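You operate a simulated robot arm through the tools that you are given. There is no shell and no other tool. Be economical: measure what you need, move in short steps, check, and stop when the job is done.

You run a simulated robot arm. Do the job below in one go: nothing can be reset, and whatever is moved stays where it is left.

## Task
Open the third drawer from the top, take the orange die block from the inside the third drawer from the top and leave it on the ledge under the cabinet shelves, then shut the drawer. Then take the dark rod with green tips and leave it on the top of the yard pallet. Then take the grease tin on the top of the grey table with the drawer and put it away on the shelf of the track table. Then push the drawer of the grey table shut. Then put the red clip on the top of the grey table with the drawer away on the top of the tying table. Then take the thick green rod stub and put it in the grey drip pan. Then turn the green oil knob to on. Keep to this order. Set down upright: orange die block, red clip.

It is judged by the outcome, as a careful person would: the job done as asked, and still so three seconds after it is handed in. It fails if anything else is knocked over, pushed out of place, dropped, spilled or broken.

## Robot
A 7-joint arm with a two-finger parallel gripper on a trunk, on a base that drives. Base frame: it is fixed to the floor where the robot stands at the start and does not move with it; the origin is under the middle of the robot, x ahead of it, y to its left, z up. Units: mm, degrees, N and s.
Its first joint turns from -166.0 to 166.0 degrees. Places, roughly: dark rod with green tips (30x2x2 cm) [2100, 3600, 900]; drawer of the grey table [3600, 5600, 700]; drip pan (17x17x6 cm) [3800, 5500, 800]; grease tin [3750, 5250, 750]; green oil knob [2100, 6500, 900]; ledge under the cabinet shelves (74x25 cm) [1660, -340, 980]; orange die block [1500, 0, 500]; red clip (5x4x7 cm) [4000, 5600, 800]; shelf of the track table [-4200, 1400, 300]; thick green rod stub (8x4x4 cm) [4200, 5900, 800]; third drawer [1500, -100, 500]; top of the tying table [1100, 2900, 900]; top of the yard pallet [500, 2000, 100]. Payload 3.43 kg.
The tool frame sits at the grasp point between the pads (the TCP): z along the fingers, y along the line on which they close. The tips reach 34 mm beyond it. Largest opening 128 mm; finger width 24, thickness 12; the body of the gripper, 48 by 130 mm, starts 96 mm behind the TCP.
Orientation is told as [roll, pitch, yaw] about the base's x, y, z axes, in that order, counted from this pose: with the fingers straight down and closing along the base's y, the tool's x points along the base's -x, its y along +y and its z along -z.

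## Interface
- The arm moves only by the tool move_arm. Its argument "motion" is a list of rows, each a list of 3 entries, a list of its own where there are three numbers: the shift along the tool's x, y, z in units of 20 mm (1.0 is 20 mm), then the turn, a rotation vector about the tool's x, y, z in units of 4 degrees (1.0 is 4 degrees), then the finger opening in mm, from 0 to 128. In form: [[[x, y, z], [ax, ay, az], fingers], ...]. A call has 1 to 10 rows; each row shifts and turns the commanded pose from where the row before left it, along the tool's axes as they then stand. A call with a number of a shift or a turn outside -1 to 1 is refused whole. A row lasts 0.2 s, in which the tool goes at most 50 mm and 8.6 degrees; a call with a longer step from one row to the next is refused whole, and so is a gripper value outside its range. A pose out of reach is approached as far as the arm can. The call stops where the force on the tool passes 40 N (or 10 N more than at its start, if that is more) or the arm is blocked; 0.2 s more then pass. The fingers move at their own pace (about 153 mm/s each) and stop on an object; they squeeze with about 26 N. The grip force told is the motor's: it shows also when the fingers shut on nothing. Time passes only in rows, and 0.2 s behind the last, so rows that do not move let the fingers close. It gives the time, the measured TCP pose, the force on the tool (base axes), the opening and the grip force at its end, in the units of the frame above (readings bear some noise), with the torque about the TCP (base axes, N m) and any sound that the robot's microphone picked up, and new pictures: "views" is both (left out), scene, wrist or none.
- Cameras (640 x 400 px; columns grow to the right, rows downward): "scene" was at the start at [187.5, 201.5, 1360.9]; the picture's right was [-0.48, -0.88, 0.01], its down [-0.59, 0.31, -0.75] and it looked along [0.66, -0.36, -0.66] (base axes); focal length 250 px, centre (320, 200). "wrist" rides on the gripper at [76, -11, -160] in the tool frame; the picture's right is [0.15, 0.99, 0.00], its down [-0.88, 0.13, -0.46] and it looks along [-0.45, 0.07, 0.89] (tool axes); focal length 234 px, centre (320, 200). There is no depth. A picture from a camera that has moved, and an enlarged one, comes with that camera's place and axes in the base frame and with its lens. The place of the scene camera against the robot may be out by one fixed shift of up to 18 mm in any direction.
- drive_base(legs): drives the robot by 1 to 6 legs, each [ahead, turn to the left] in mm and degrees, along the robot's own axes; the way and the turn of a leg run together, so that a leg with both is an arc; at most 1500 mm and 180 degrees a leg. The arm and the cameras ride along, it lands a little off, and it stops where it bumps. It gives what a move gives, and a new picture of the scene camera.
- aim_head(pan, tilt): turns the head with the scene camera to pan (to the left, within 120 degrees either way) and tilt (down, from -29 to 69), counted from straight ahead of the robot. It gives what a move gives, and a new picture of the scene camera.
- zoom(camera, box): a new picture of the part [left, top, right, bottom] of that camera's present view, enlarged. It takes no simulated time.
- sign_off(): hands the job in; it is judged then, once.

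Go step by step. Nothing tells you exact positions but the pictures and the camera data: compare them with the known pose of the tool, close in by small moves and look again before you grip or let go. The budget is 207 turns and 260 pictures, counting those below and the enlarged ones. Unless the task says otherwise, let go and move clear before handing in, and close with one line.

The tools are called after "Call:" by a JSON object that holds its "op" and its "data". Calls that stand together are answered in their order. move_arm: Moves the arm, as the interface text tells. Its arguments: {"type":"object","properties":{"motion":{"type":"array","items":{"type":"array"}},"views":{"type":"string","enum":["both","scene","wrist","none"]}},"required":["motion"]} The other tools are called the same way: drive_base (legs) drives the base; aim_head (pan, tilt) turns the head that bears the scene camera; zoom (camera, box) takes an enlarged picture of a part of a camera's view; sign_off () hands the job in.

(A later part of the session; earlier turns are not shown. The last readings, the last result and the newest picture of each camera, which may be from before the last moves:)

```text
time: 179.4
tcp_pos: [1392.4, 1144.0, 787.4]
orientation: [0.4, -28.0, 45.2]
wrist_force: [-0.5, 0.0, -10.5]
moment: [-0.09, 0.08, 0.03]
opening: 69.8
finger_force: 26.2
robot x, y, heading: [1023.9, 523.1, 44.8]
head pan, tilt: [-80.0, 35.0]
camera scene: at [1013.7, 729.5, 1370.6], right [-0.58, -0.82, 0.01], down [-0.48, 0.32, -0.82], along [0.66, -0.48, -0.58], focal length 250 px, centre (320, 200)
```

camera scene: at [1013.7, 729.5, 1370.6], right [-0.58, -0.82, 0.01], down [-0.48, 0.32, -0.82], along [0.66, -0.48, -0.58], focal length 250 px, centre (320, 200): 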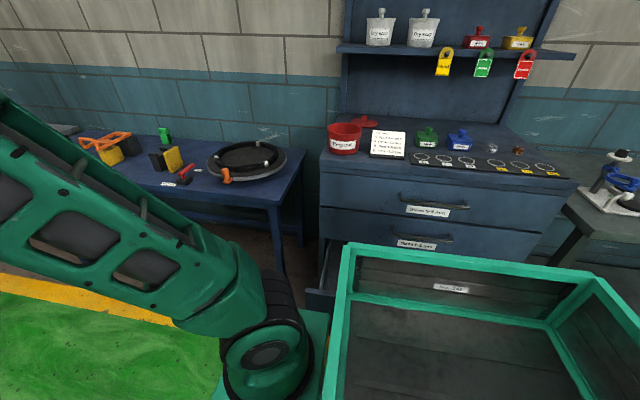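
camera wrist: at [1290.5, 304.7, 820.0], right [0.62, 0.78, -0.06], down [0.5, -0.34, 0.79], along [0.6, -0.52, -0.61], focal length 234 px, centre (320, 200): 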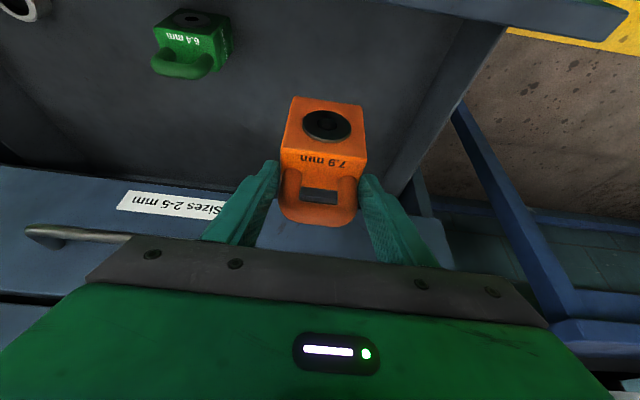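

The cabinet top shows a free spot on the ledge behind the sign, between the lid and the green tin, at about (1716, -194). I raise the block and start swinging it round to my right.

Call:
{"op": "move_arm", "data": {"motion": [[[-0.47, -0.95, -0.88], [0, 0, 0], 0], [[-0.47, -0.95, -0.88], [0, 0, 0], 0], [[-0.47, -0.95, -0.88], [0, 0, 0], 0], [[-0.47, -0.95, -0.88], [0, 0, 0], 0], [[-0.47, -0.95, -0.88], [0, 0, 0], 0], [[-0.47, -0.95, -0.88], [0, 0, 0], 0], [[-0.47, -0.95, -0.88], [0, 0, 0], 0], [[-0.47, -0.95, -0.88], [0, 0, 0], 0], [[-0.47, -0.95, -0.88], [0, 0, 0], 0]], "views": "none"}}

Call:
{"op": "move_arm", "data": {"motion": [[[-0.47, -1, -0.88], [0.19, 0, 0.36], 0], [[-0.47, -1, -0.88], [0.19, 0, 0.36], 0], [[-0.47, -1, -0.88], [0.19, 0, 0.36], 0], [[-0.47, -1, -0.88], [0.19, 0, 0.36], 0], [[-0.47, -1, -0.88], [0.19, 0, 0.36], 0], [[-0.47, -1, -0.88], [0.19, 0, 0.36], 0], [[-0.47, -1, -0.88], [0.19, 0, 0.36], 0], [[-0.47, -1, -0.88], [0.19, 0, 0.36], 0], [[-0.47, -1, -0.88], [0.19, 0, 0.36], 0], [[-0.47, -1, -0.88], [0.19, 0, 0.36], 0]], "views": "none"}}

```text
time: 181.4
tcp_pos: [1515.0, 1025.8, 966.5]
orientation: [0.6, -27.9, 45.2]
wrist_force: [0.6, 0.6, -10.3]
moment: [-0.12, 0.05, -0.03]
opening: 70.0
finger_force: 26.5
robot x, y, heading: [1026.5, 526.0, 44.7]
head pan, tilt: [-80.0, 35.0]
```

```text
time: 183.6
tcp_pos: [1639.8, 867.9, 1163.6]
orientation: [0.4, -27.8, 29.1]
wrist_force: [0.0, 1.4, -10.6]
moment: [-0.08, 0.13, 0.0]
opening: 69.8
finger_force: 25.8
robot x, y, heading: [1024.2, 525.4, 44.7]
head pan, tilt: [-80.0, 35.0]
```

Call:
{"op": "move_arm", "data": {"motion": [[[-0.47, -1, -0.88], [0.19, 0, 0.36], 0], [[-0.47, -1, -0.88], [0.19, 0, 0.36], 0], [[-0.2, -1, -0.4], [0.19, 0, 0.36], 0], [[0, -1, 0], [0.19, 0, 0.36], 0], [[0, -1, 0], [0.19, 0, 0.36], 0], [[0, -1, 0], [0.19, 0, 0.36], 0], [[0, -1, 0], [0.19, 0, 0.36], 0], [[0, -1, 0], [0.19, 0, 0.36], 0], [[0, -1, 0], [0.19, 0, 0.36], 0], [[0, -1, 0], [0.19, 0, 0.36], 0]], "views": "none"}}

Call:
{"op": "move_arm", "data": {"motion": [[[0, -1, 0], [0.19, 0, 0.36], 0], [[0, -1, 0], [0.19, 0, 0.36], 0], [[0, -1, 0], [0.19, 0, 0.36], 0], [[0, -1, 0], [0.19, 0, 0.36], 0], [[0, -1, 0], [0.19, 0, 0.36], 0], [[0, -1, 0], [0.19, 0, 0.36], 0], [[0, -1, 0], [0.19, 0, 0.36], 0], [[0, -1, 0], [0.19, 0, 0.36], 0], [[0, -1, 0], [0.19, 0, 0.36], 0], [[0, -1, 0], [0.19, 0, 0.36], 0]], "views": "scene"}}

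```text
time: 185.8
tcp_pos: [1715.8, 681.1, 1209.0]
orientation: [0.5, -27.6, 12.7]
wrist_force: [0.4, 1.7, -9.8]
moment: [-0.05, 0.12, -0.01]
opening: 69.8
finger_force: 26.3
robot x, y, heading: [1020.1, 524.7, 44.7]
head pan, tilt: [-80.0, 35.0]
```

```text
time: 188.0
tcp_pos: [1734.3, 482.7, 1208.9]
orientation: [0.3, -27.6, -3.5]
wrist_force: [-0.4, 1.5, -9.2]
moment: [-0.03, 0.13, 0.0]
opening: 70.1
finger_force: 25.7
robot x, y, heading: [1025.0, 527.3, 44.8]
head pan, tilt: [-80.0, 35.0]
camera scene: at [1013.7, 729.2, 1370.6], right [-0.58, -0.82, 0.01], down [-0.48, 0.32, -0.82], along [0.66, -0.48, -0.58], focal length 250 px, centre (320, 200)
```

scene: 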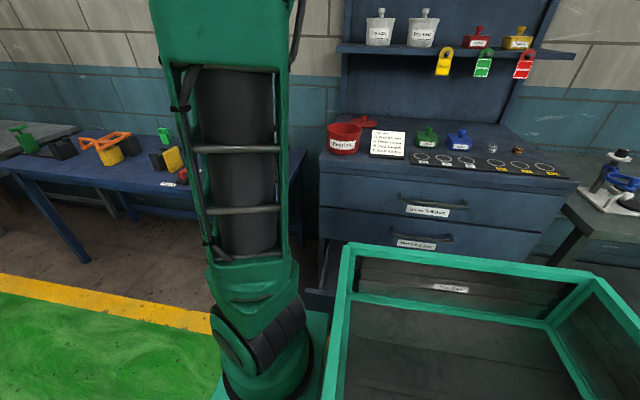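

Call:
{"op": "move_arm", "data": {"motion": [[[0.3, -1, -0.16], [0.19, 0, 0.36], 0], [[0.3, -1, -0.16], [0.19, 0, 0.36], 0], [[0.3, -1, -0.16], [0.19, 0, 0.36], 0], [[0.3, -1, -0.16], [0.19, 0, 0.36], 0], [[0.3, -1, -0.16], [0.19, 0, 0.36], 0], [[0.3, -1, -0.16], [0.19, 0, 0.36], 0], [[0.3, -1, -0.16], [0.19, 0, 0.36], 0], [[0.3, -1, -0.16], [0.19, 0, 0.36], 0], [[0.3, -1, -0.16], [0.19, 0, 0.36], 0], [[0.3, -1, -0.16], [0.19, 0, 0.36], 0]], "views": "none"}}

Call:
{"op": "move_arm", "data": {"motion": [[[0, -1, 0], [0.2, 0, 0.38], 0], [[0, -1, 0], [0.2, 0, 0.38], 0], [[0, -1, 0], [0.2, 0, 0.38], 0], [[0, -1, 0], [0.2, 0, 0.38], 0], [[0, -1, 0], [0.2, 0, 0.38], 0], [[0, -1, 0], [0.2, 0, 0.38], 0], [[0, -1, 0], [0.2, 0, 0.38], 0], [[0, -1, 0], [0.2, 0, 0.38], 0], [[0, -1, 0], [0.2, 0, 0.38], 0], [[0, -1, 0], [0.2, 0, 0.38], 0]], "views": "both"}}

```text
time: 190.2
tcp_pos: [1630.7, 300.4, 1208.6]
orientation: [0.2, -27.4, -19.8]
wrist_force: [0.1, 0.1, -11.1]
moment: [0.03, 0.11, 0.01]
opening: 69.8
finger_force: 25.9
robot x, y, heading: [1026.3, 524.3, 44.9]
head pan, tilt: [-80.0, 35.0]
```

```text
time: 192.4
tcp_pos: [1540.5, 126.3, 1206.0]
orientation: [0.3, -27.4, -36.9]
wrist_force: [1.3, 0.4, -11.0]
moment: [0.09, 0.08, -0.05]
opening: 69.9
finger_force: 26.2
robot x, y, heading: [1023.9, 526.2, 44.7]
head pan, tilt: [-80.0, 35.0]
camera scene: at [1013.7, 728.9, 1370.6], right [-0.58, -0.82, 0.01], down [-0.48, 0.32, -0.82], along [0.66, -0.48, -0.58], focal length 250 px, centre (320, 200)
camera wrist: at [1418.8, 200.5, 1312.8], right [0.49, 0.87, -0.06], down [0.53, -0.24, 0.81], along [0.69, -0.43, -0.58], focal length 234 px, centre (320, 200)
```

scene: 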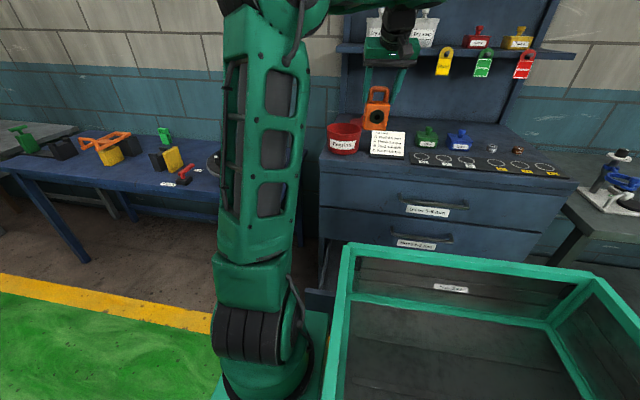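
wrist: 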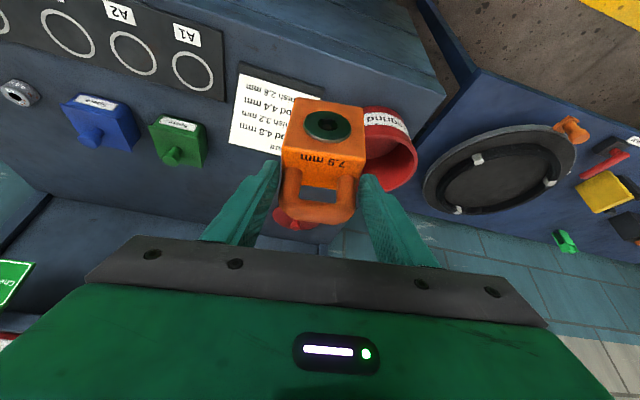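

The wrist view shows the cabinet top well. I zoom to see the ledge zone exactly.

Call:
{"op": "zoom", "data": {"camera": "scene", "box": [320, 80, 560, 200]}}

Call:
{"op": "zoom", "data": {"camera": "wrist", "box": [0, 60, 400, 310]}}

```text
2.67 times, centred on (440, 140) of scene
camera zoom: at [1013.7, 728.9, 1370.6], right [-0.58, -0.82, 0.01], down [-0.48, 0.32, -0.82], along [0.66, -0.48, -0.58], focal length 666 px, centre (0, 360)
```

zoom: 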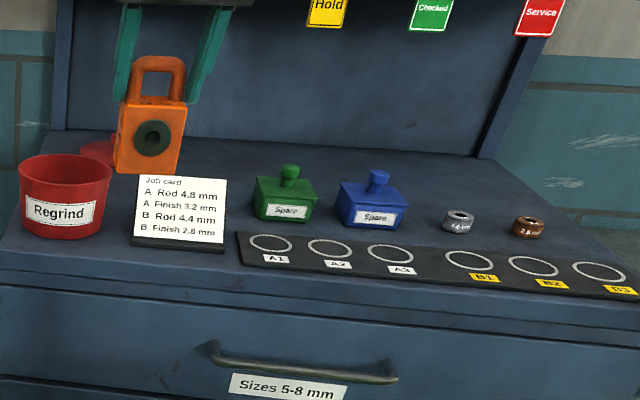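

```text
1.60 times, centred on (200, 185) of wrist
camera zoom: at [1418.8, 200.5, 1312.8], right [0.49, 0.87, -0.06], down [0.53, -0.24, 0.81], along [0.69, -0.43, -0.58], focal length 375 px, centre (512, 224)
```

zoom: 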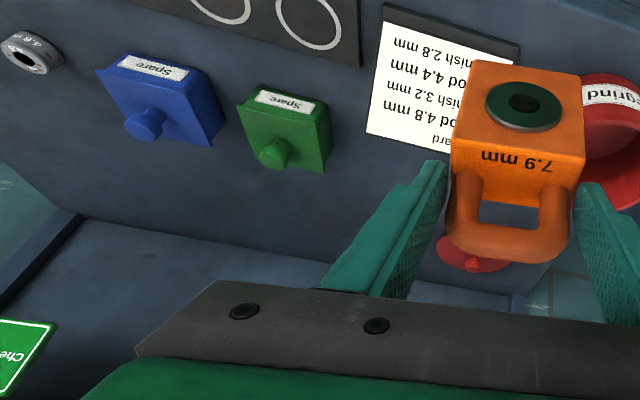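

The ledge runs from behind the tins to the back panel (about -285 to -525 mm from the face). I carry the block over, above the card, to just before the ledge.

Call:
{"op": "move_arm", "data": {"motion": [[[-0.84, -0.45, 0.44], [0.08, 0, 0.16], 0], [[-0.84, -0.45, 0.44], [0.08, 0, 0.16], 0], [[-0.84, -0.45, 0.44], [0.08, 0, 0.16], 0], [[-0.84, -0.45, 0.44], [0.08, 0, 0.16], 0], [[-0.84, -0.45, 0.44], [0.08, 0, 0.16], 0], [[-0.84, -0.45, 0.44], [0.08, 0, 0.16], 0], [[-0.84, -0.45, 0.44], [0.08, 0, 0.16], 0], [[-0.84, -0.45, 0.44], [0.08, 0, 0.16], 0], [[-0.84, -0.45, 0.44], [0.08, 0, 0.16], 0], [[-0.84, -0.45, 0.44], [0.08, 0, 0.16], 0]], "views": "both"}}

```text
time: 194.6
tcp_pos: [1625.5, -65.2, 1206.5]
orientation: [0.3, -27.4, -44.2]
wrist_force: [-0.3, 0.0, -8.8]
moment: [0.09, 0.12, -0.01]
opening: 69.9
finger_force: 25.9
robot x, y, heading: [1028.4, 527.5, 44.7]
head pan, tilt: [-80.0, 35.0]
camera scene: at [1013.5, 728.8, 1370.6], right [-0.58, -0.82, 0.01], down [-0.48, 0.32, -0.82], along [0.66, -0.48, -0.58], focal length 250 px, centre (320, 200)
camera wrist: at [1514.0, 24.1, 1313.2], right [0.59, 0.8, -0.06], down [0.5, -0.31, 0.81], along [0.63, -0.51, -0.58], focal length 234 px, centre (320, 200)
```

scene: 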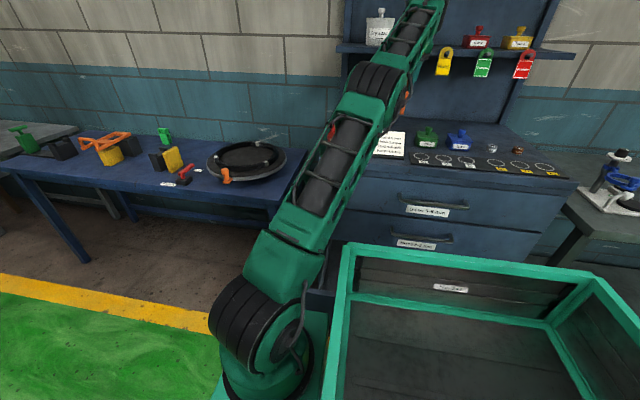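
wrist: 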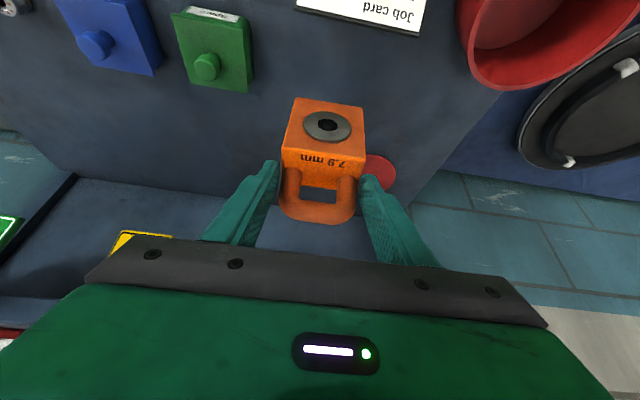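

Call:
{"op": "move_arm", "data": {"motion": [[[0.08, -0.15, 0.97], [0.06, 0, 0.1], 0], [[0.08, -0.15, 0.97], [0.06, 0, 0.1], 0], [[0.08, -0.15, 0.97], [0, 0, 0], 0], [[0.08, -0.15, 0.97], [0, 0, 0], 0], [[0.08, -0.15, 0.97], [0, 0, 0], 0], [[0, 0, 0], [0, 0, 0], 0]], "views": "wrist"}}

```text
time: 196.0
tcp_pos: [1640.6, -103.5, 1117.6]
orientation: [0.2, -27.4, -45.2]
wrist_force: [0.5, 0.3, -11.1]
moment: [0.08, 0.07, -0.02]
opening: 69.8
finger_force: 26.1
robot x, y, heading: [1023.5, 525.4, 44.9]
head pan, tilt: [-80.0, 35.0]
camera wrist: at [1532.3, -12.4, 1223.5], right [0.61, 0.79, -0.06], down [0.5, -0.31, 0.81], along [0.62, -0.52, -0.58], focal length 234 px, centre (320, 200)
```

wrist: 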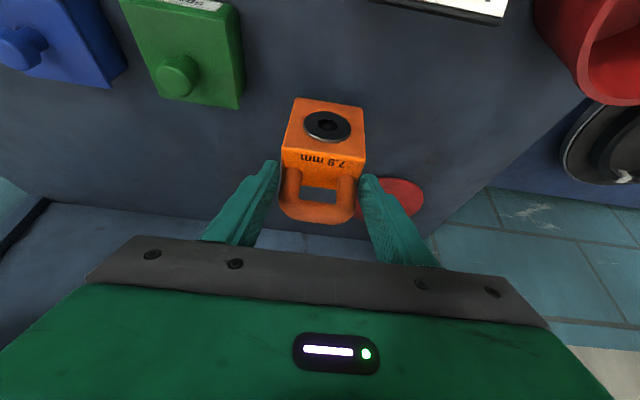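

Clear on both sides. I slide it forward 120 mm under the shelf.

Call:
{"op": "move_arm", "data": {"motion": [[[-0.888, 0, 0.46], [0, 0, 0], 0], [[-0.888, 0, 0.46], [0, 0, 0], 0], [[-0.888, 0, 0.46], [0, 0, 0], 0], [[-0.888, 0, 0.46], [0, 0, 0], 0], [[-0.888, 0, 0.46], [0, 0, 0], 0], [[-0.888, 0, 0.46], [0, 0, 0], 0], [[0, 0, 0], [0, 0, 0], 0]], "views": "both"}}

```text
time: 197.6
tcp_pos: [1687.9, -119.3, 1098.6]
orientation: [0.2, -27.4, -45.1]
wrist_force: [-0.2, -0.1, -10.9]
moment: [0.05, 0.1, 0.02]
opening: 69.8
finger_force: 26.0
out of reach, approached as far as the arm can: row 2, 3, 4, 5, 6
robot x, y, heading: [1025.4, 527.1, 44.8]
head pan, tilt: [-80.0, 35.0]
camera scene: at [1013.7, 728.5, 1370.7], right [-0.58, -0.82, 0.01], down [-0.48, 0.32, -0.82], along [0.66, -0.48, -0.58], focal length 250 px, centre (320, 200)
camera wrist: at [1578.7, -28.6, 1204.8], right [0.61, 0.79, -0.06], down [0.49, -0.31, 0.81], along [0.62, -0.52, -0.58], focal length 234 px, centre (320, 200)
```

scene: 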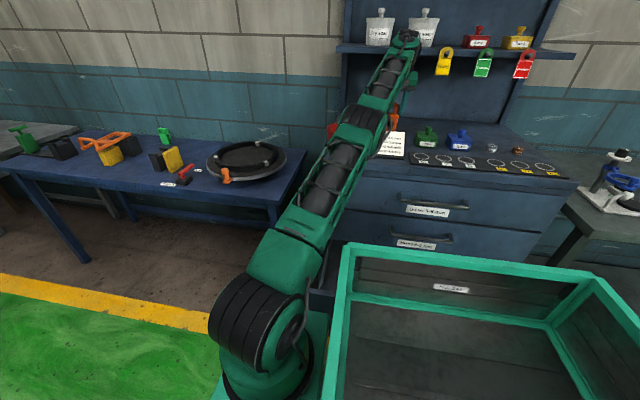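
wrist: 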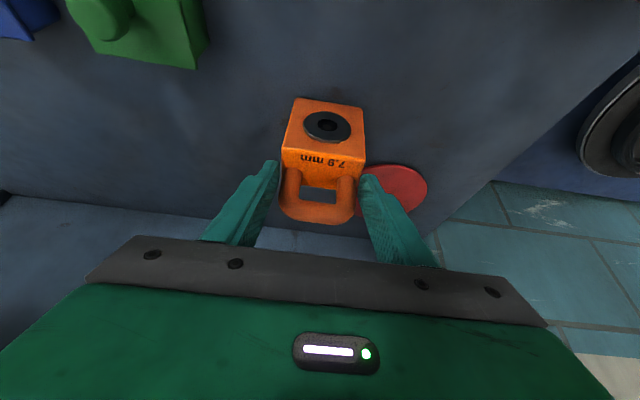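

The arm is at full stretch here, 75 mm short at this pitch. I will set the block down here on the open top, then re-grip it with a flatter pitch which reaches further. First I bring the command back and lower.

Call:
{"op": "move_arm", "data": {"motion": [[[0.888, 0, -0.46], [0, 0, 0], 0], [[0.888, 0, -0.46], [0, 0, 0], 0], [[0.888, 0, -0.46], [0, 0, 0], 0], [[0.888, 0, -0.46], [0, 0, 0], 0], [[0.1, 0, 0.2], [0, 0, 0], 0], [[0, 0, 0], [0, 0, 0], 0]], "views": "none"}}

```text
time: 199.0
tcp_pos: [1632.5, -67.0, 1095.4]
orientation: [0.2, -27.4, -45.1]
wrist_force: [0.2, 0.3, -10.3]
moment: [0.1, 0.09, -0.01]
opening: 69.8
finger_force: 25.7
robot x, y, heading: [1024.1, 524.3, 44.7]
head pan, tilt: [-80.0, 35.0]
```

Call:
{"op": "move_arm", "data": {"motion": [[[0.14, 0, 0.27], [0, 0, 0], 0], [[0.14, 0, 0.27], [0, 0, 0], 0], [[0.07, 0, 0.14], [0, 0, 0], 0], [[0.07, 0, 0.14], [0, 0, 0], 0], [[0.07, 0, 0.14], [0, 0, 0], 0], [[0.07, 0, 0.14], [0, 0, 0], 0], [[0.07, 0, 0.14], [0, 0, 0], 0], [[0.07, 0, 0.14], [0, 0, 0], 0]], "views": "both"}}

```text
time: 200.8
tcp_pos: [1631.5, -65.1, 1064.1]
orientation: [0.1, -27.3, -45.0]
wrist_force: [-0.6, 2.3, 18.8]
moment: [-0.26, 0.2, -0.08]
opening: 70.0
finger_force: 26.0
robot x, y, heading: [1023.0, 521.6, 44.7]
head pan, tilt: [-80.0, 35.0]
camera scene: at [1012.8, 729.5, 1370.5], right [-0.58, -0.82, 0.01], down [-0.48, 0.32, -0.82], along [0.66, -0.48, -0.57], focal length 250 px, centre (320, 200)
camera wrist: at [1522.4, 26.0, 1171.8], right [0.61, 0.79, -0.06], down [0.49, -0.31, 0.81], along [0.62, -0.52, -0.58], focal length 234 px, centre (320, 200)
```

scene: 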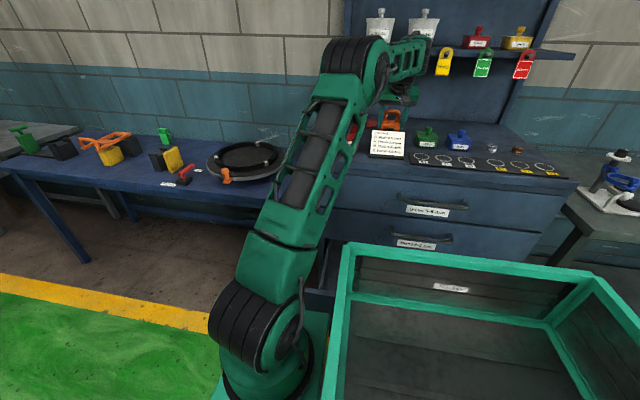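
wrist: 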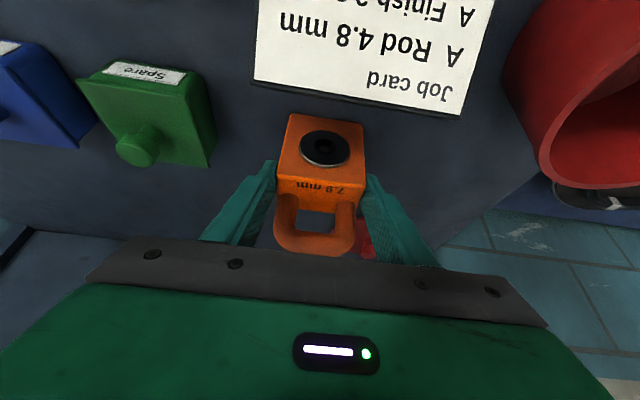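

The block stands on the top (contact force shows). I open, back away and flatten the tool to about 47°.

Call:
{"op": "move_arm", "data": {"motion": [[[0, 0, 0], [0, 0, 0], 90], [[0, 0, 0], [0, 0, 0], 110], [[0, 0, -0.5], [0, 0, 0], 110], [[0, 0, -1], [0, 0, 0], 110], [[0, 0, -1], [0, 0, 0], 110], [[0, 0, -1], [0, 0, 0], 110], [[0, 0, 0], [0, -1, 0], 110], [[0, 0, 0], [0, -1, 0], 110], [[0, 0, 0], [0, -1, 0], 110], [[0, 0, 0], [0, -1, 0], 110]], "views": "none"}}

Call:
{"op": "move_arm", "data": {"motion": [[[0, 0, 0], [0, -1, 0], 110], [[0, 0, 0], [0, 0, 0], 110]], "views": "both"}}

```text
time: 203.0
tcp_pos: [1608.8, -44.1, 1127.5]
orientation: [0.1, -43.4, -45.1]
wrist_force: [0.1, -0.4, -0.6]
moment: [0.01, 0.02, 0.0]
opening: 110.1
finger_force: 0.0
robot x, y, heading: [1027.5, 528.1, 44.7]
head pan, tilt: [-80.0, 35.0]
```

```text
time: 203.6
tcp_pos: [1609.6, -45.5, 1126.6]
orientation: [0.3, -47.5, -45.0]
wrist_force: [-0.2, -0.1, -0.2]
moment: [0.0, -0.01, -0.03]
opening: 110.1
finger_force: 0.1
robot x, y, heading: [1023.0, 527.2, 44.6]
head pan, tilt: [-80.0, 35.0]
camera scene: at [1013.4, 728.9, 1370.6], right [-0.58, -0.82, 0.01], down [-0.48, 0.32, -0.82], along [0.66, -0.48, -0.58], focal length 250 px, centre (320, 200)
camera wrist: at [1480.7, 67.1, 1178.7], right [0.63, 0.77, -0.1], down [0.27, -0.09, 0.96], along [0.73, -0.63, -0.27], focal length 234 px, centre (320, 200)
```

scene: 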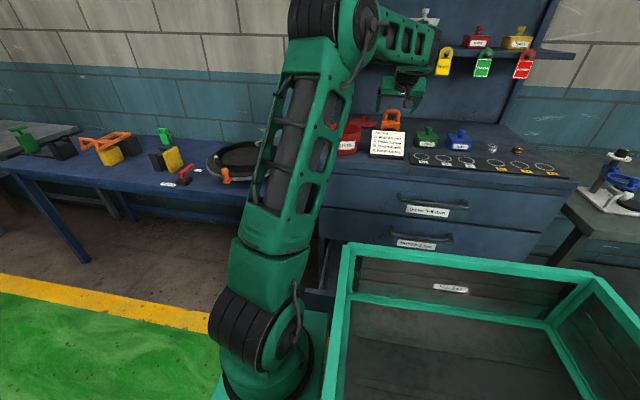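
wrist: 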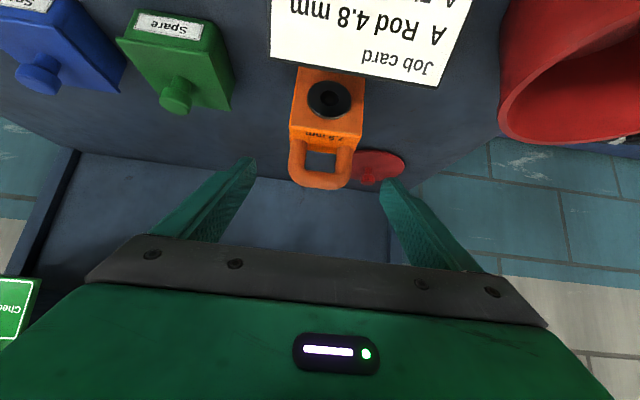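

Block stands upright. I re-approach with a narrower opening and grip it again.

Call:
{"op": "move_arm", "data": {"motion": [[[0, 0, 0], [0, 0, 0], 92], [[0.32, 0, 0.8], [0, 0, 0], 92], [[0.32, 0, 0.8], [0, 0, 0], 92], [[0.32, 0, 0.8], [0, 0, 0], 92], [[0.32, 0, 0.8], [0, 0, 0], 92], [[0, 0, 0], [0, 0, 0], 92]], "views": "wrist"}}

```text
time: 205.0
tcp_pos: [1630.4, -65.5, 1063.9]
orientation: [0.3, -47.4, -45.1]
wrist_force: [-0.9, 0.2, -0.5]
moment: [0.0, 0.0, -0.01]
opening: 92.1
finger_force: 0.0
robot x, y, heading: [1029.1, 526.3, 44.8]
head pan, tilt: [-80.0, 35.0]
camera wrist: at [1502.7, 46.6, 1116.4], right [0.63, 0.77, -0.1], down [0.27, -0.09, 0.96], along [0.73, -0.63, -0.27], focal length 234 px, centre (320, 200)
```

wrist: 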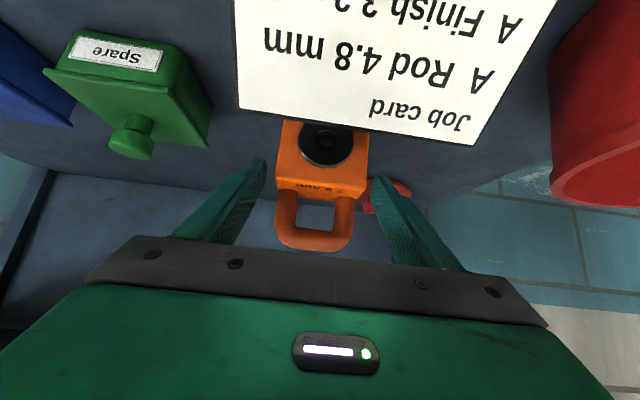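

Call:
{"op": "move_arm", "data": {"motion": [[[0, 0, 0], [0, 0, 0], 50], [[0, 0, 0], [0, 0, 0], 0], [[0, 0, 0], [0, 0, 0], 0], [[-0.37, 0, -0.34], [0, 0, 0], 0], [[-0.74, 0, -0.68], [0, 0, 0], 0], [[-0.3, 0, -0.27], [0, 0, 0], 0], [[-0.68, 0, 0.74], [0, 0, 0], 0], [[-0.68, 0, 0.74], [0, 0, 0], 0], [[-0.68, 0, 0.74], [0, 0, 0], 0], [[-0.68, 0, 0.74], [0, 0, 0], 0]], "views": "both"}}

```text
time: 207.2
tcp_pos: [1686.3, -122.5, 1102.0]
orientation: [0.3, -47.3, -45.1]
wrist_force: [-0.5, 0.0, -9.9]
moment: [0.12, 0.1, 0.02]
opening: 70.0
finger_force: 25.9
robot x, y, heading: [1023.6, 525.0, 44.7]
head pan, tilt: [-80.0, 35.0]
camera scene: at [1013.6, 728.6, 1370.6], right [-0.58, -0.82, 0.01], down [-0.48, 0.32, -0.82], along [0.66, -0.48, -0.58], focal length 250 px, centre (320, 200)
camera wrist: at [1557.5, -11.1, 1153.6], right [0.63, 0.77, -0.1], down [0.27, -0.09, 0.96], along [0.73, -0.63, -0.27], focal length 234 px, centre (320, 200)
```

scene: 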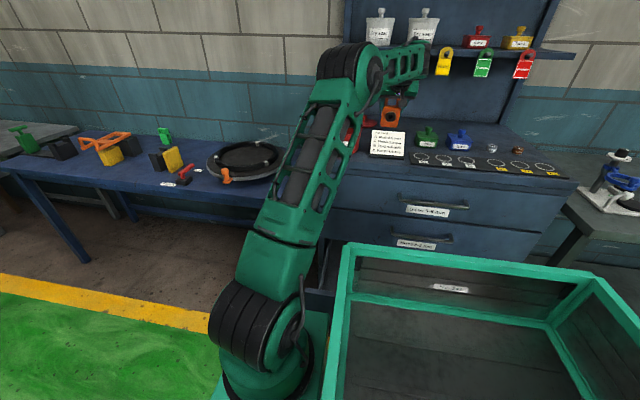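
wrist: 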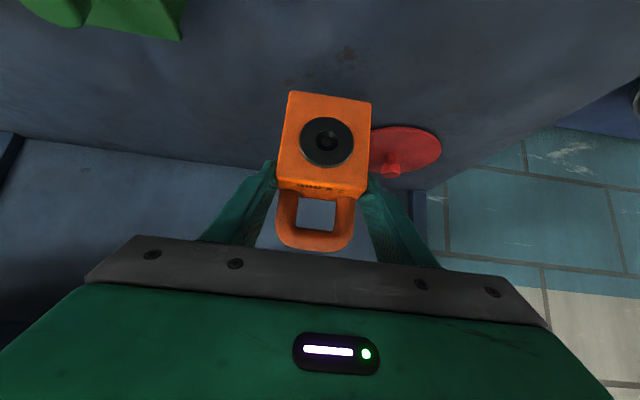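

Held and reaching further. Forward another 80 mm, then I check.

Call:
{"op": "move_arm", "data": {"motion": [[[-0.68, -0.1, 0.74], [0, 0, 0], 0], [[-0.68, -0.1, 0.74], [0, 0, 0], 0], [[-0.68, -0.1, 0.74], [0, 0, 0], 0], [[-0.68, -0.1, 0.74], [0, 0, 0], 0], [[0, 0, 0], [0, 0, 0], 0]], "views": "both"}}

```text
time: 208.4
tcp_pos: [1737.9, -181.7, 1098.7]
orientation: [0.3, -47.3, -45.3]
wrist_force: [1.2, 0.6, -10.2]
moment: [0.07, 0.09, 0.0]
opening: 69.7
finger_force: 25.6
robot x, y, heading: [1027.8, 525.3, 44.8]
head pan, tilt: [-80.0, 35.0]
camera scene: at [1013.7, 728.5, 1370.7], right [-0.58, -0.82, 0.01], down [-0.48, 0.32, -0.82], along [0.66, -0.48, -0.58], focal length 250 px, centre (320, 200)
camera wrist: at [1608.5, -71.3, 1151.5], right [0.63, 0.77, -0.1], down [0.27, -0.1, 0.96], along [0.73, -0.63, -0.27], focal length 234 px, centre (320, 200)
```

scene: 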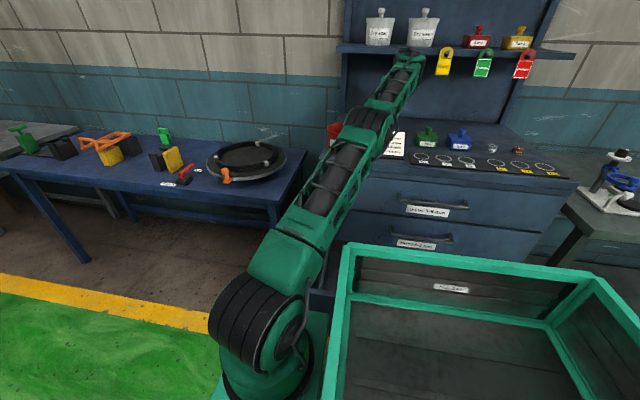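
wrist: 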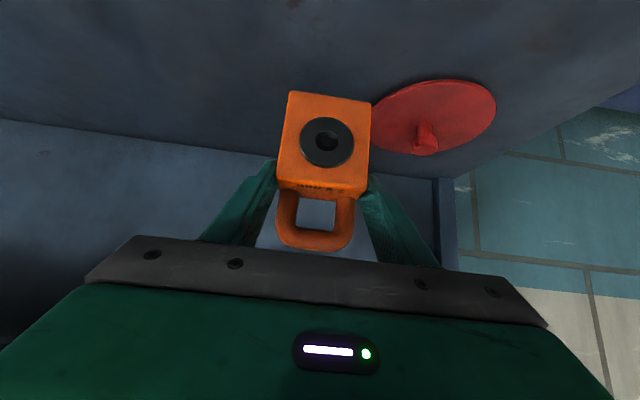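

The spot is right, 352 mm behind the face. I shift 16 mm away from the red lid and lower gently to contact.

Call:
{"op": "move_arm", "data": {"motion": [[[0, -0.4, 0], [0, 0, 0], 0], [[0, -0.4, 0], [0, 0, 0], 0], [[0.37, 0, 0.34], [0, 0, 0], 0], [[0.37, 0, 0.34], [0, 0, 0], 0], [[0.15, 0, 0.14], [0, 0, 0], 0], [[0.11, 0, 0.1], [0, 0, 0], 0], [[0.11, 0, 0.1], [0, 0, 0], 0], [[0.11, 0, 0.1], [0, 0, 0], 0], [[0.11, 0, 0.1], [0, 0, 0], 0], [[0, 0, 0], [0, 0, 0], 0]], "views": "wrist"}}

```text
time: 210.6
tcp_pos: [1726.4, -194.5, 1066.4]
orientation: [0.3, -47.4, -45.2]
wrist_force: [-0.9, 0.5, -10.5]
moment: [0.11, 0.11, -0.01]
opening: 69.9
finger_force: 26.6
robot x, y, heading: [1026.6, 528.9, 44.5]
head pan, tilt: [-80.0, 35.0]
camera wrist: at [1597.9, -83.5, 1118.1], right [0.63, 0.77, -0.1], down [0.27, -0.09, 0.96], along [0.73, -0.63, -0.27], focal length 234 px, centre (320, 200)
```

wrist: 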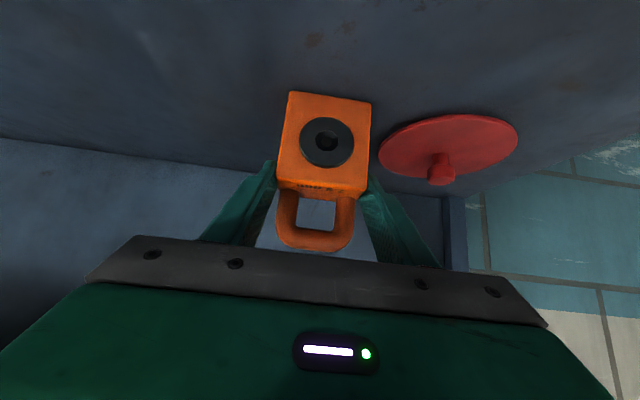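

Call:
{"op": "move_arm", "data": {"motion": [[[0.07, 0, 0.07], [0, 0, 0], 0], [[0.07, 0, 0.07], [0, 0, 0], 0], [[0.07, 0, 0.07], [0, 0, 0], 0], [[0, 0, 0], [0, 0, 0], 0]], "views": "none"}}

```text
time: 211.6
tcp_pos: [1726.5, -193.9, 1063.9]
orientation: [0.2, -47.9, -45.1]
wrist_force: [-1.4, 0.2, 15.0]
moment: [0.19, 0.4, -0.17]
opening: 69.8
finger_force: 25.6
robot x, y, heading: [1024.2, 525.1, 44.6]
head pan, tilt: [-80.0, 35.0]
```

Contact. I open the fingers slightly to both sides and withdraw along the tool axis.

Call:
{"op": "move_arm", "data": {"motion": [[[0, 0, 0], [0, 0, 0], 78], [[0, 0, 0], [0, 0, 0], 88], [[0, 0, 0], [0, 0, 0], 88], [[0, 0, -0.5], [0, 0, 0], 88], [[0, 0, -1], [0, 0, 0], 88], [[0, 0, -1], [0, 0, 0], 88], [[0, 0, -1], [0, 0, 0], 88], [[0, 0, -1], [0, 0, 0], 88]], "views": "both"}}

```text
time: 213.4
tcp_pos: [1681.0, -146.6, 1120.5]
orientation: [0.1, -47.4, -45.2]
wrist_force: [0.9, 0.2, -0.5]
moment: [-0.04, -0.02, 0.0]
opening: 88.1
finger_force: 0.0
robot x, y, heading: [1025.3, 530.5, 44.8]
head pan, tilt: [-80.0, 35.0]
camera scene: at [1013.5, 728.7, 1370.6], right [-0.58, -0.82, 0.01], down [-0.48, 0.32, -0.82], along [0.66, -0.48, -0.58], focal length 250 px, centre (320, 200)
camera wrist: at [1550.9, -36.6, 1172.9], right [0.63, 0.77, -0.1], down [0.27, -0.09, 0.96], along [0.73, -0.63, -0.27], focal length 234 px, centre (320, 200)
```

scene: 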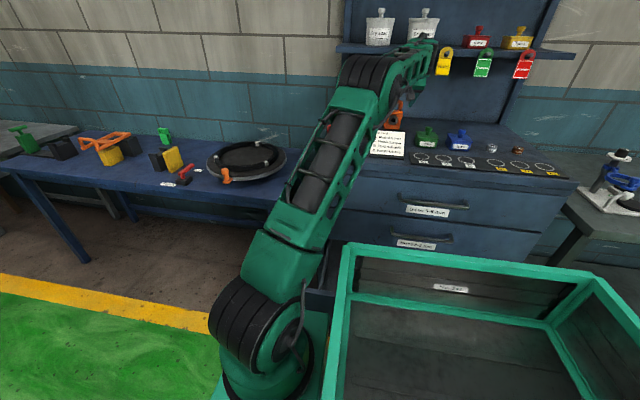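
wrist: 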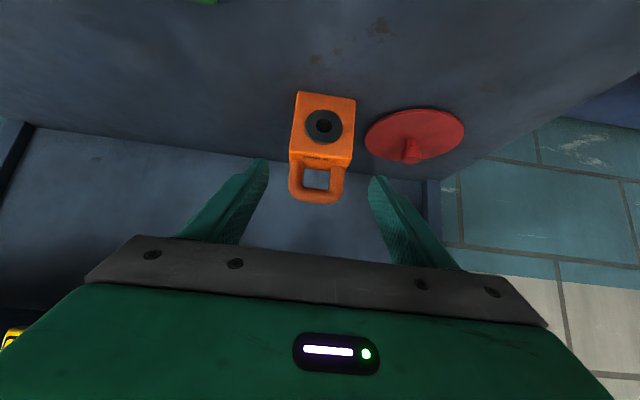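

The block stands upright on the ledge. Now I withdraw the arm back over the cabinet front, steepening the tool again.

Call:
{"op": "move_arm", "data": {"motion": [[[0.5, 0, -0.9], [0, 0, 0], 60], [[0.65, 0, -0.75], [0, 0.5, 0], 60], [[0.7, 0, -0.72], [0, 0.5, 0], 60], [[0.72, 0, -0.7], [0, 0.5, 0], 30], [[0.74, 0, -0.67], [0, 0.5, 0], 0], [[0.76, 0, -0.65], [0, 0.5, 0], 0], [[0.78, 0, -0.63], [0, 0.5, 0], 0], [[0.8, 0, -0.6], [0, 0.5, 0], 0], [[0.82, 0, -0.57], [0, 0.5, 0], 0], [[0.84, 0, -0.54], [0, 0.5, 0], 0]], "views": "none"}}

Call:
{"op": "move_arm", "data": {"motion": [[[0.88, 0, -0.47], [0, 0, 0], 0], [[0.88, 0, -0.47], [0, 0, 0], 0], [[0.88, 0, -0.47], [0, 0, 0], 0], [[0.88, 0, -0.47], [0, 0, 0], 0], [[0.88, 0, -0.47], [0, 0, 0], 0], [[0, 0, 0], [0, 0, 0], 0]], "views": "scene"}}

Call:
{"op": "zoom", "data": {"camera": "scene", "box": [320, 60, 560, 200]}}

```text
time: 215.6
tcp_pos: [1538.5, -5.4, 1130.4]
orientation: [0.2, -29.4, -45.2]
wrist_force: [0.5, -0.7, 0.7]
moment: [0.02, 0.01, 0.02]
opening: 0.1
finger_force: 26.1
robot x, y, heading: [1028.0, 527.1, 44.6]
head pan, tilt: [-80.0, 35.0]
```

```text
time: 217.0
tcp_pos: [1467.8, 63.7, 1128.1]
orientation: [0.1, -29.4, -45.0]
wrist_force: [-0.3, 0.3, 0.8]
moment: [0.01, 0.03, -0.01]
opening: 0.0
finger_force: 25.7
robot x, y, heading: [1023.9, 525.9, 44.8]
head pan, tilt: [-80.0, 35.0]
camera scene: at [1013.3, 728.9, 1370.6], right [-0.58, -0.82, 0.01], down [-0.48, 0.32, -0.82], along [0.66, -0.48, -0.58], focal length 250 px, centre (320, 200)
```

scene: 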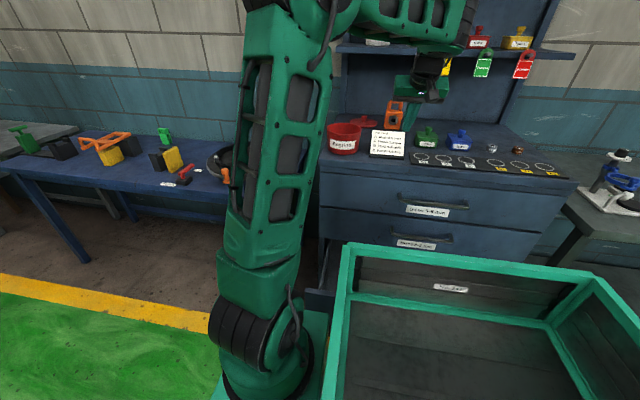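

```text
2.67 times, centred on (440, 130) of scene
camera zoom: at [1013.3, 728.9, 1370.6], right [-0.58, -0.82, 0.01], down [-0.48, 0.32, -0.82], along [0.66, -0.48, -0.58], focal length 666 px, centre (0, 387)
```

zoom: 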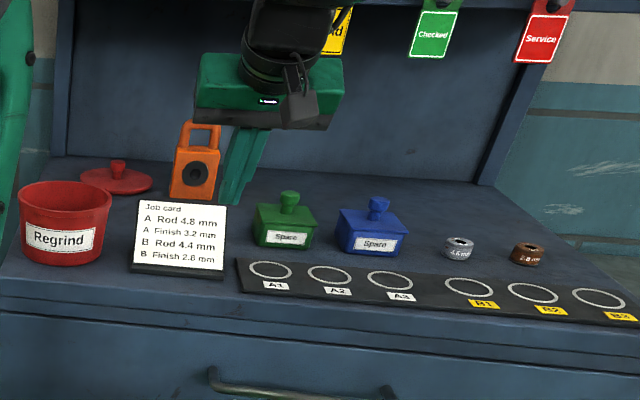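

All well on the ledge. I raise the hand, then drive out, jog away from the wall, and come back abeam of the drawer at a distance from which the arm can push it shut.

Call:
{"op": "move_arm", "data": {"motion": [[[-0.49, 0, -0.87], [0, 0, 0], 0], [[-0.49, 0, -0.87], [0, 0, 0], 0], [[-0.49, 0, -0.87], [0, 0, 0], 0], [[-0.49, 0, -0.87], [0, 0, 0], 0], [[0, 0, 0], [0, 0, 0], 0]], "views": "none"}}

Call:
{"op": "drive_base", "data": {"legs": [[720, 0], [0, -25], [-950, 0], [0, 25]]}}

```text
time: 218.2
tcp_pos: [1468.9, 63.7, 1206.5]
orientation: [0.1, -29.5, -45.2]
wrist_force: [0.3, -0.6, 0.5]
moment: [-0.01, -0.01, 0.01]
opening: 0.0
finger_force: 25.9
robot x, y, heading: [1026.5, 527.5, 44.7]
head pan, tilt: [-80.0, 35.0]
```

```text
time: 229.7
tcp_pos: [1060.8, 235.9, 1206.0]
orientation: [0.2, -29.4, -45.4]
wrist_force: [-0.5, -0.9, -0.2]
moment: [0.02, 0.01, -0.02]
opening: 0.0
finger_force: 25.5
robot x, y, heading: [625.8, 702.9, 44.1]
head pan, tilt: [-80.0, 35.0]
camera scene: at [610.7, 902.1, 1370.6], right [-0.58, -0.81, 0.01], down [-0.47, 0.33, -0.82], along [0.66, -0.48, -0.58], focal length 250 px, centre (320, 200)
```

scene: 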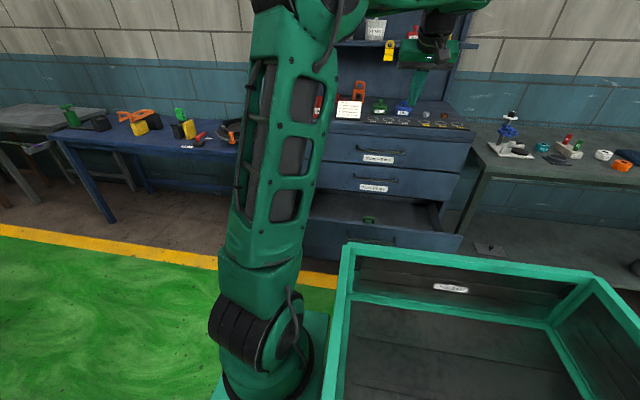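

Well placed: 1058 mm from the face, abeam of the drawer. I lower the closed fingers in front of the drawer.

Call:
{"op": "move_arm", "data": {"motion": [[[0.49, 0.2, 0.87], [0, 0, 0], 0], [[0.49, 0.2, 0.87], [0, 0, 0], 0], [[0.49, 0.2, 0.87], [0, 0, 0], 0], [[0.49, 0.2, 0.87], [0, 0, 0], 0], [[0.49, 0.2, 0.87], [0, 0, 0], 0], [[0.49, 0.2, 0.87], [0, 0, 0], 0], [[0.49, 0.2, 0.87], [0, 0, 0], 0], [[0.49, 0.2, 0.87], [0, 0, 0], 0], [[0.49, 0.2, 0.87], [0, 0, 0], 0], [[0.49, 0.2, 0.87], [0, 0, 0], 0]], "views": "none"}}

Call:
{"op": "move_arm", "data": {"motion": [[[0.49, 0, 0.87], [0, 0, 0], 0], [[0.49, 0, 0.87], [0, 0, 0], 0], [[0.49, 0, 0.87], [0, 0, 0], 0], [[0.49, 0, 0.87], [0, 0, 0], 0], [[0.49, 0, 0.87], [0, 0, 0], 0], [[0.49, 0, 0.87], [0, 0, 0], 0], [[0.49, 0, 0.87], [0, 0, 0], 0], [[0.49, 0, 0.87], [0, 0, 0], 0], [[0.49, 0, 0.87], [0, 0, 0], 0], [[0.49, 0, 0.87], [0, 0, 0], 0]], "views": "none"}}

Call:
{"op": "move_arm", "data": {"motion": [[[0.49, 0, 0.87], [0, 0, 0], 0], [[0.49, 0, 0.87], [0, 0, 0], 0], [[0.49, 0, 0.87], [0, 0, 0], 0], [[0.49, 0, 0.87], [0, 0, 0], 0], [[0.49, 0, 0.87], [0, 0, 0], 0], [[0.49, 0, 0.87], [0, 0, 0], 0], [[0, 0, 0], [0, 0, 0], 0]], "views": "both"}}

```text
time: 231.9
tcp_pos: [1080.8, 256.5, 1007.2]
orientation: [1.1, -29.4, -45.8]
wrist_force: [1.3, 0.2, 0.4]
moment: [0.02, 0.0, -0.02]
opening: 0.1
finger_force: 25.7
robot x, y, heading: [621.2, 695.6, 44.7]
head pan, tilt: [-80.0, 35.0]
```

```text
time: 234.1
tcp_pos: [1083.6, 257.2, 805.6]
orientation: [1.1, -29.4, -45.8]
wrist_force: [-0.3, 0.6, 0.1]
moment: [0.0, -0.01, 0.01]
opening: 0.0
finger_force: 26.1
robot x, y, heading: [621.4, 699.9, 44.6]
head pan, tilt: [-80.0, 35.0]
```

```text
time: 235.7
tcp_pos: [1085.0, 259.6, 687.6]
orientation: [1.0, -29.4, -45.7]
wrist_force: [-0.3, -0.9, -0.1]
moment: [0.0, 0.0, -0.03]
opening: 0.3
finger_force: 26.0
robot x, y, heading: [623.4, 697.7, 44.5]
head pan, tilt: [-80.0, 35.0]
camera scene: at [610.9, 902.1, 1370.6], right [-0.58, -0.81, 0.01], down [-0.47, 0.33, -0.82], along [0.66, -0.48, -0.58], focal length 250 px, centre (320, 200)
camera wrist: at [972.4, 353.0, 789.5], right [0.61, 0.79, -0.06], down [0.47, -0.3, 0.83], along [0.64, -0.54, -0.55], focal length 234 px, centre (320, 200)
```

scene: 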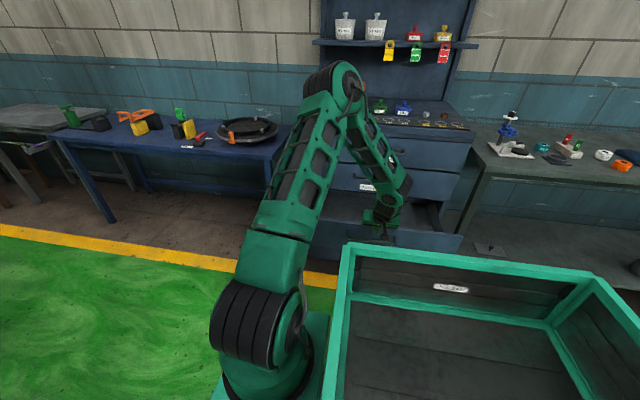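
wrist: 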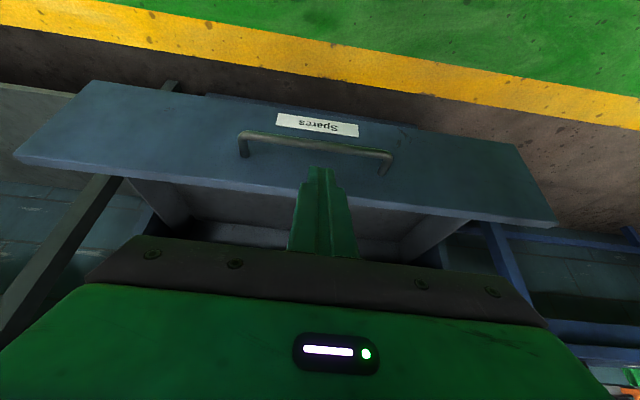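

Centred on the drawer. I lower a little more with a flatter pitch to push on the face above its handle.

Call:
{"op": "move_arm", "data": {"motion": [[[0.5, 0, 0.85], [0, -1, 0], 0], [[0.55, 0, 0.8], [0, -1, 0], 0], [[0.6, 0, 0.75], [0, -1, 0], 0], [[0.65, 0, 0.7], [0, -1, 0], 0], [[0.15, 0, 0.15], [0, 0, 0], 0], [[0, 0, 0], [0, 0, 0], 0]], "views": "both"}}

```text
time: 237.1
tcp_pos: [1082.6, 261.3, 607.1]
orientation: [1.3, -45.4, -46.2]
wrist_force: [-0.6, 0.4, 0.9]
moment: [0.01, 0.01, -0.02]
opening: 0.0
finger_force: 25.5
robot x, y, heading: [623.3, 698.4, 44.5]
head pan, tilt: [-80.0, 35.0]
camera scene: at [610.9, 902.1, 1370.6], right [-0.58, -0.81, 0.01], down [-0.47, 0.33, -0.82], along [0.66, -0.48, -0.58], focal length 250 px, centre (320, 200)
camera wrist: at [956.0, 371.0, 664.4], right [0.63, 0.77, -0.09], down [0.29, -0.13, 0.95], along [0.72, -0.63, -0.3], focal length 234 px, centre (320, 200)
```

scene: 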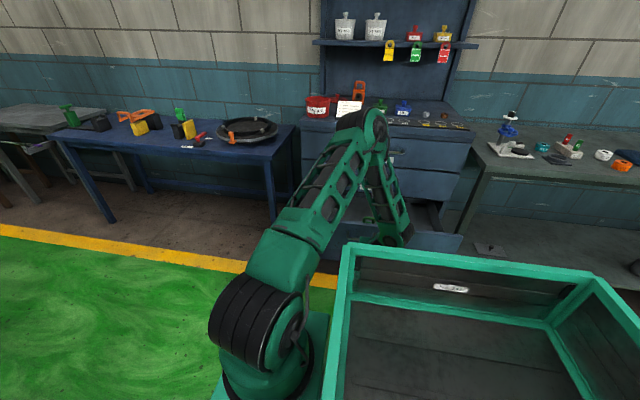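
wrist: 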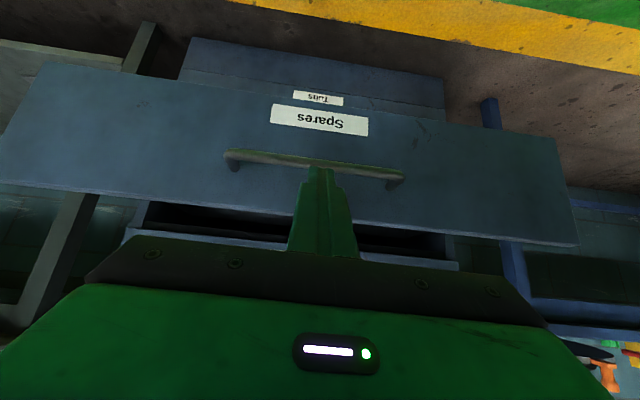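

Call:
{"op": "move_arm", "data": {"motion": [[[-0.7, 0, 0.714], [0, 0, 0], 0], [[-0.7, 0, 0.714], [0, 0, 0], 0], [[-0.7, 0, 0.714], [0, 0, 0], 0], [[-0.35, 0, 0.357], [0, 0, 0], 0], [[-0.35, 0, 0.357], [0, 0, 0], 0], [[-0.35, 0, 0.357], [0, 0, 0], 0], [[-0.35, 0, 0.357], [0, 0, 0], 0]], "views": "wrist"}}

```text
time: 238.7
tcp_pos: [1153.8, 190.6, 606.5]
orientation: [1.2, -45.4, -46.2]
wrist_force: [-1.0, -0.3, 0.2]
moment: [-0.01, 0.01, 0.02]
opening: 0.0
finger_force: 26.3
robot x, y, heading: [622.2, 697.4, 44.4]
head pan, tilt: [-80.0, 35.0]
camera wrist: at [1027.0, 300.5, 664.1], right [0.63, 0.77, -0.09], down [0.29, -0.13, 0.95], along [0.72, -0.62, -0.3], focal length 234 px, centre (320, 200)
```

wrist: 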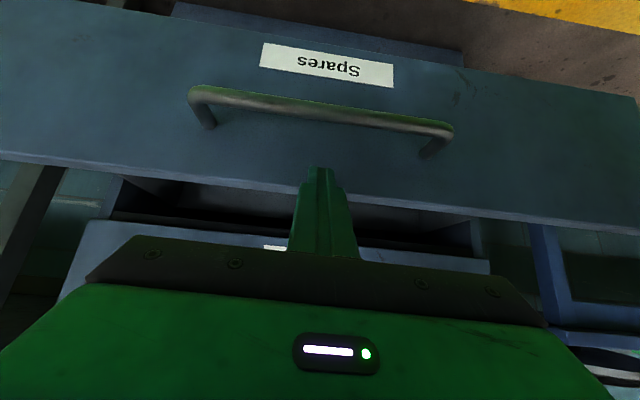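

Call:
{"op": "move_arm", "data": {"motion": [[[-0.35, 0, 0.357], [0, 0, 0], 0], [[-0.35, 0, 0.357], [0, 0, 0], 0], [[-0.35, 0, 0.357], [0, 0, 0], 0], [[-0.35, 0, 0.357], [0, 0, 0], 0]], "views": "wrist"}}

```text
time: 239.7
tcp_pos: [1181.0, 162.7, 604.2]
orientation: [1.3, -45.3, -46.2]
wrist_force: [0.3, 0.7, -1.1]
moment: [-0.01, -0.03, -0.02]
opening: 0.1
finger_force: 26.2
robot x, y, heading: [625.3, 695.2, 44.1]
head pan, tilt: [-80.0, 35.0]
camera wrist: at [1055.0, 272.5, 662.5], right [0.63, 0.77, -0.09], down [0.29, -0.13, 0.95], along [0.72, -0.62, -0.3], focal length 234 px, centre (320, 200)
```

wrist: 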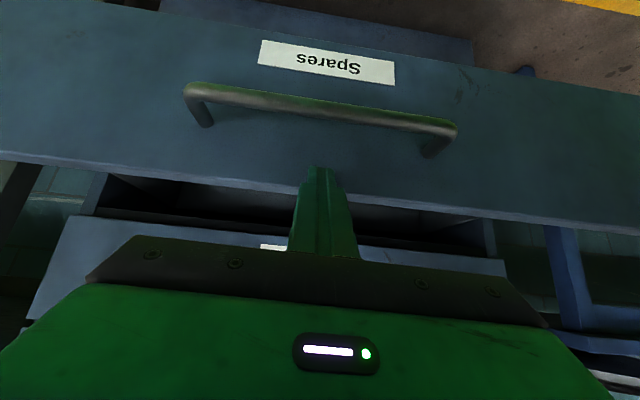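

The drawer is moving in with little force. I keep pushing.

Call:
{"op": "move_arm", "data": {"motion": [[[-0.7, 0, 0.714], [0, 0, 0], 0], [[-0.7, 0, 0.714], [0, 0, 0], 0], [[-0.7, 0, 0.714], [0, 0, 0], 0], [[-0.7, 0, 0.714], [0, 0, 0], 0], [[-0.7, 0, 0.714], [0, 0, 0], 0], [[-0.7, 0, 0.714], [0, 0, 0], 0], [[-0.7, 0, 0.714], [0, 0, 0], 0], [[-0.7, 0, 0.714], [0, 0, 0], 0], [[0, 0, 0], [0, 0, 0], 0]], "views": "wrist"}}

```text
time: 241.7
tcp_pos: [1295.2, 48.7, 604.2]
orientation: [1.3, -45.3, -46.2]
wrist_force: [-0.2, -0.6, -1.6]
moment: [-0.01, -0.03, -0.04]
opening: 0.0
finger_force: 26.1
robot x, y, heading: [619.4, 697.7, 44.3]
head pan, tilt: [-80.0, 35.0]
camera wrist: at [1168.1, 157.9, 662.2], right [0.63, 0.77, -0.09], down [0.29, -0.13, 0.95], along [0.72, -0.62, -0.3], focal length 234 px, centre (320, 200)
```

wrist: 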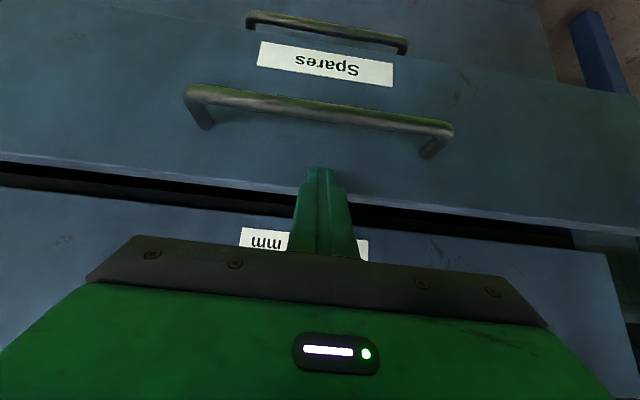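

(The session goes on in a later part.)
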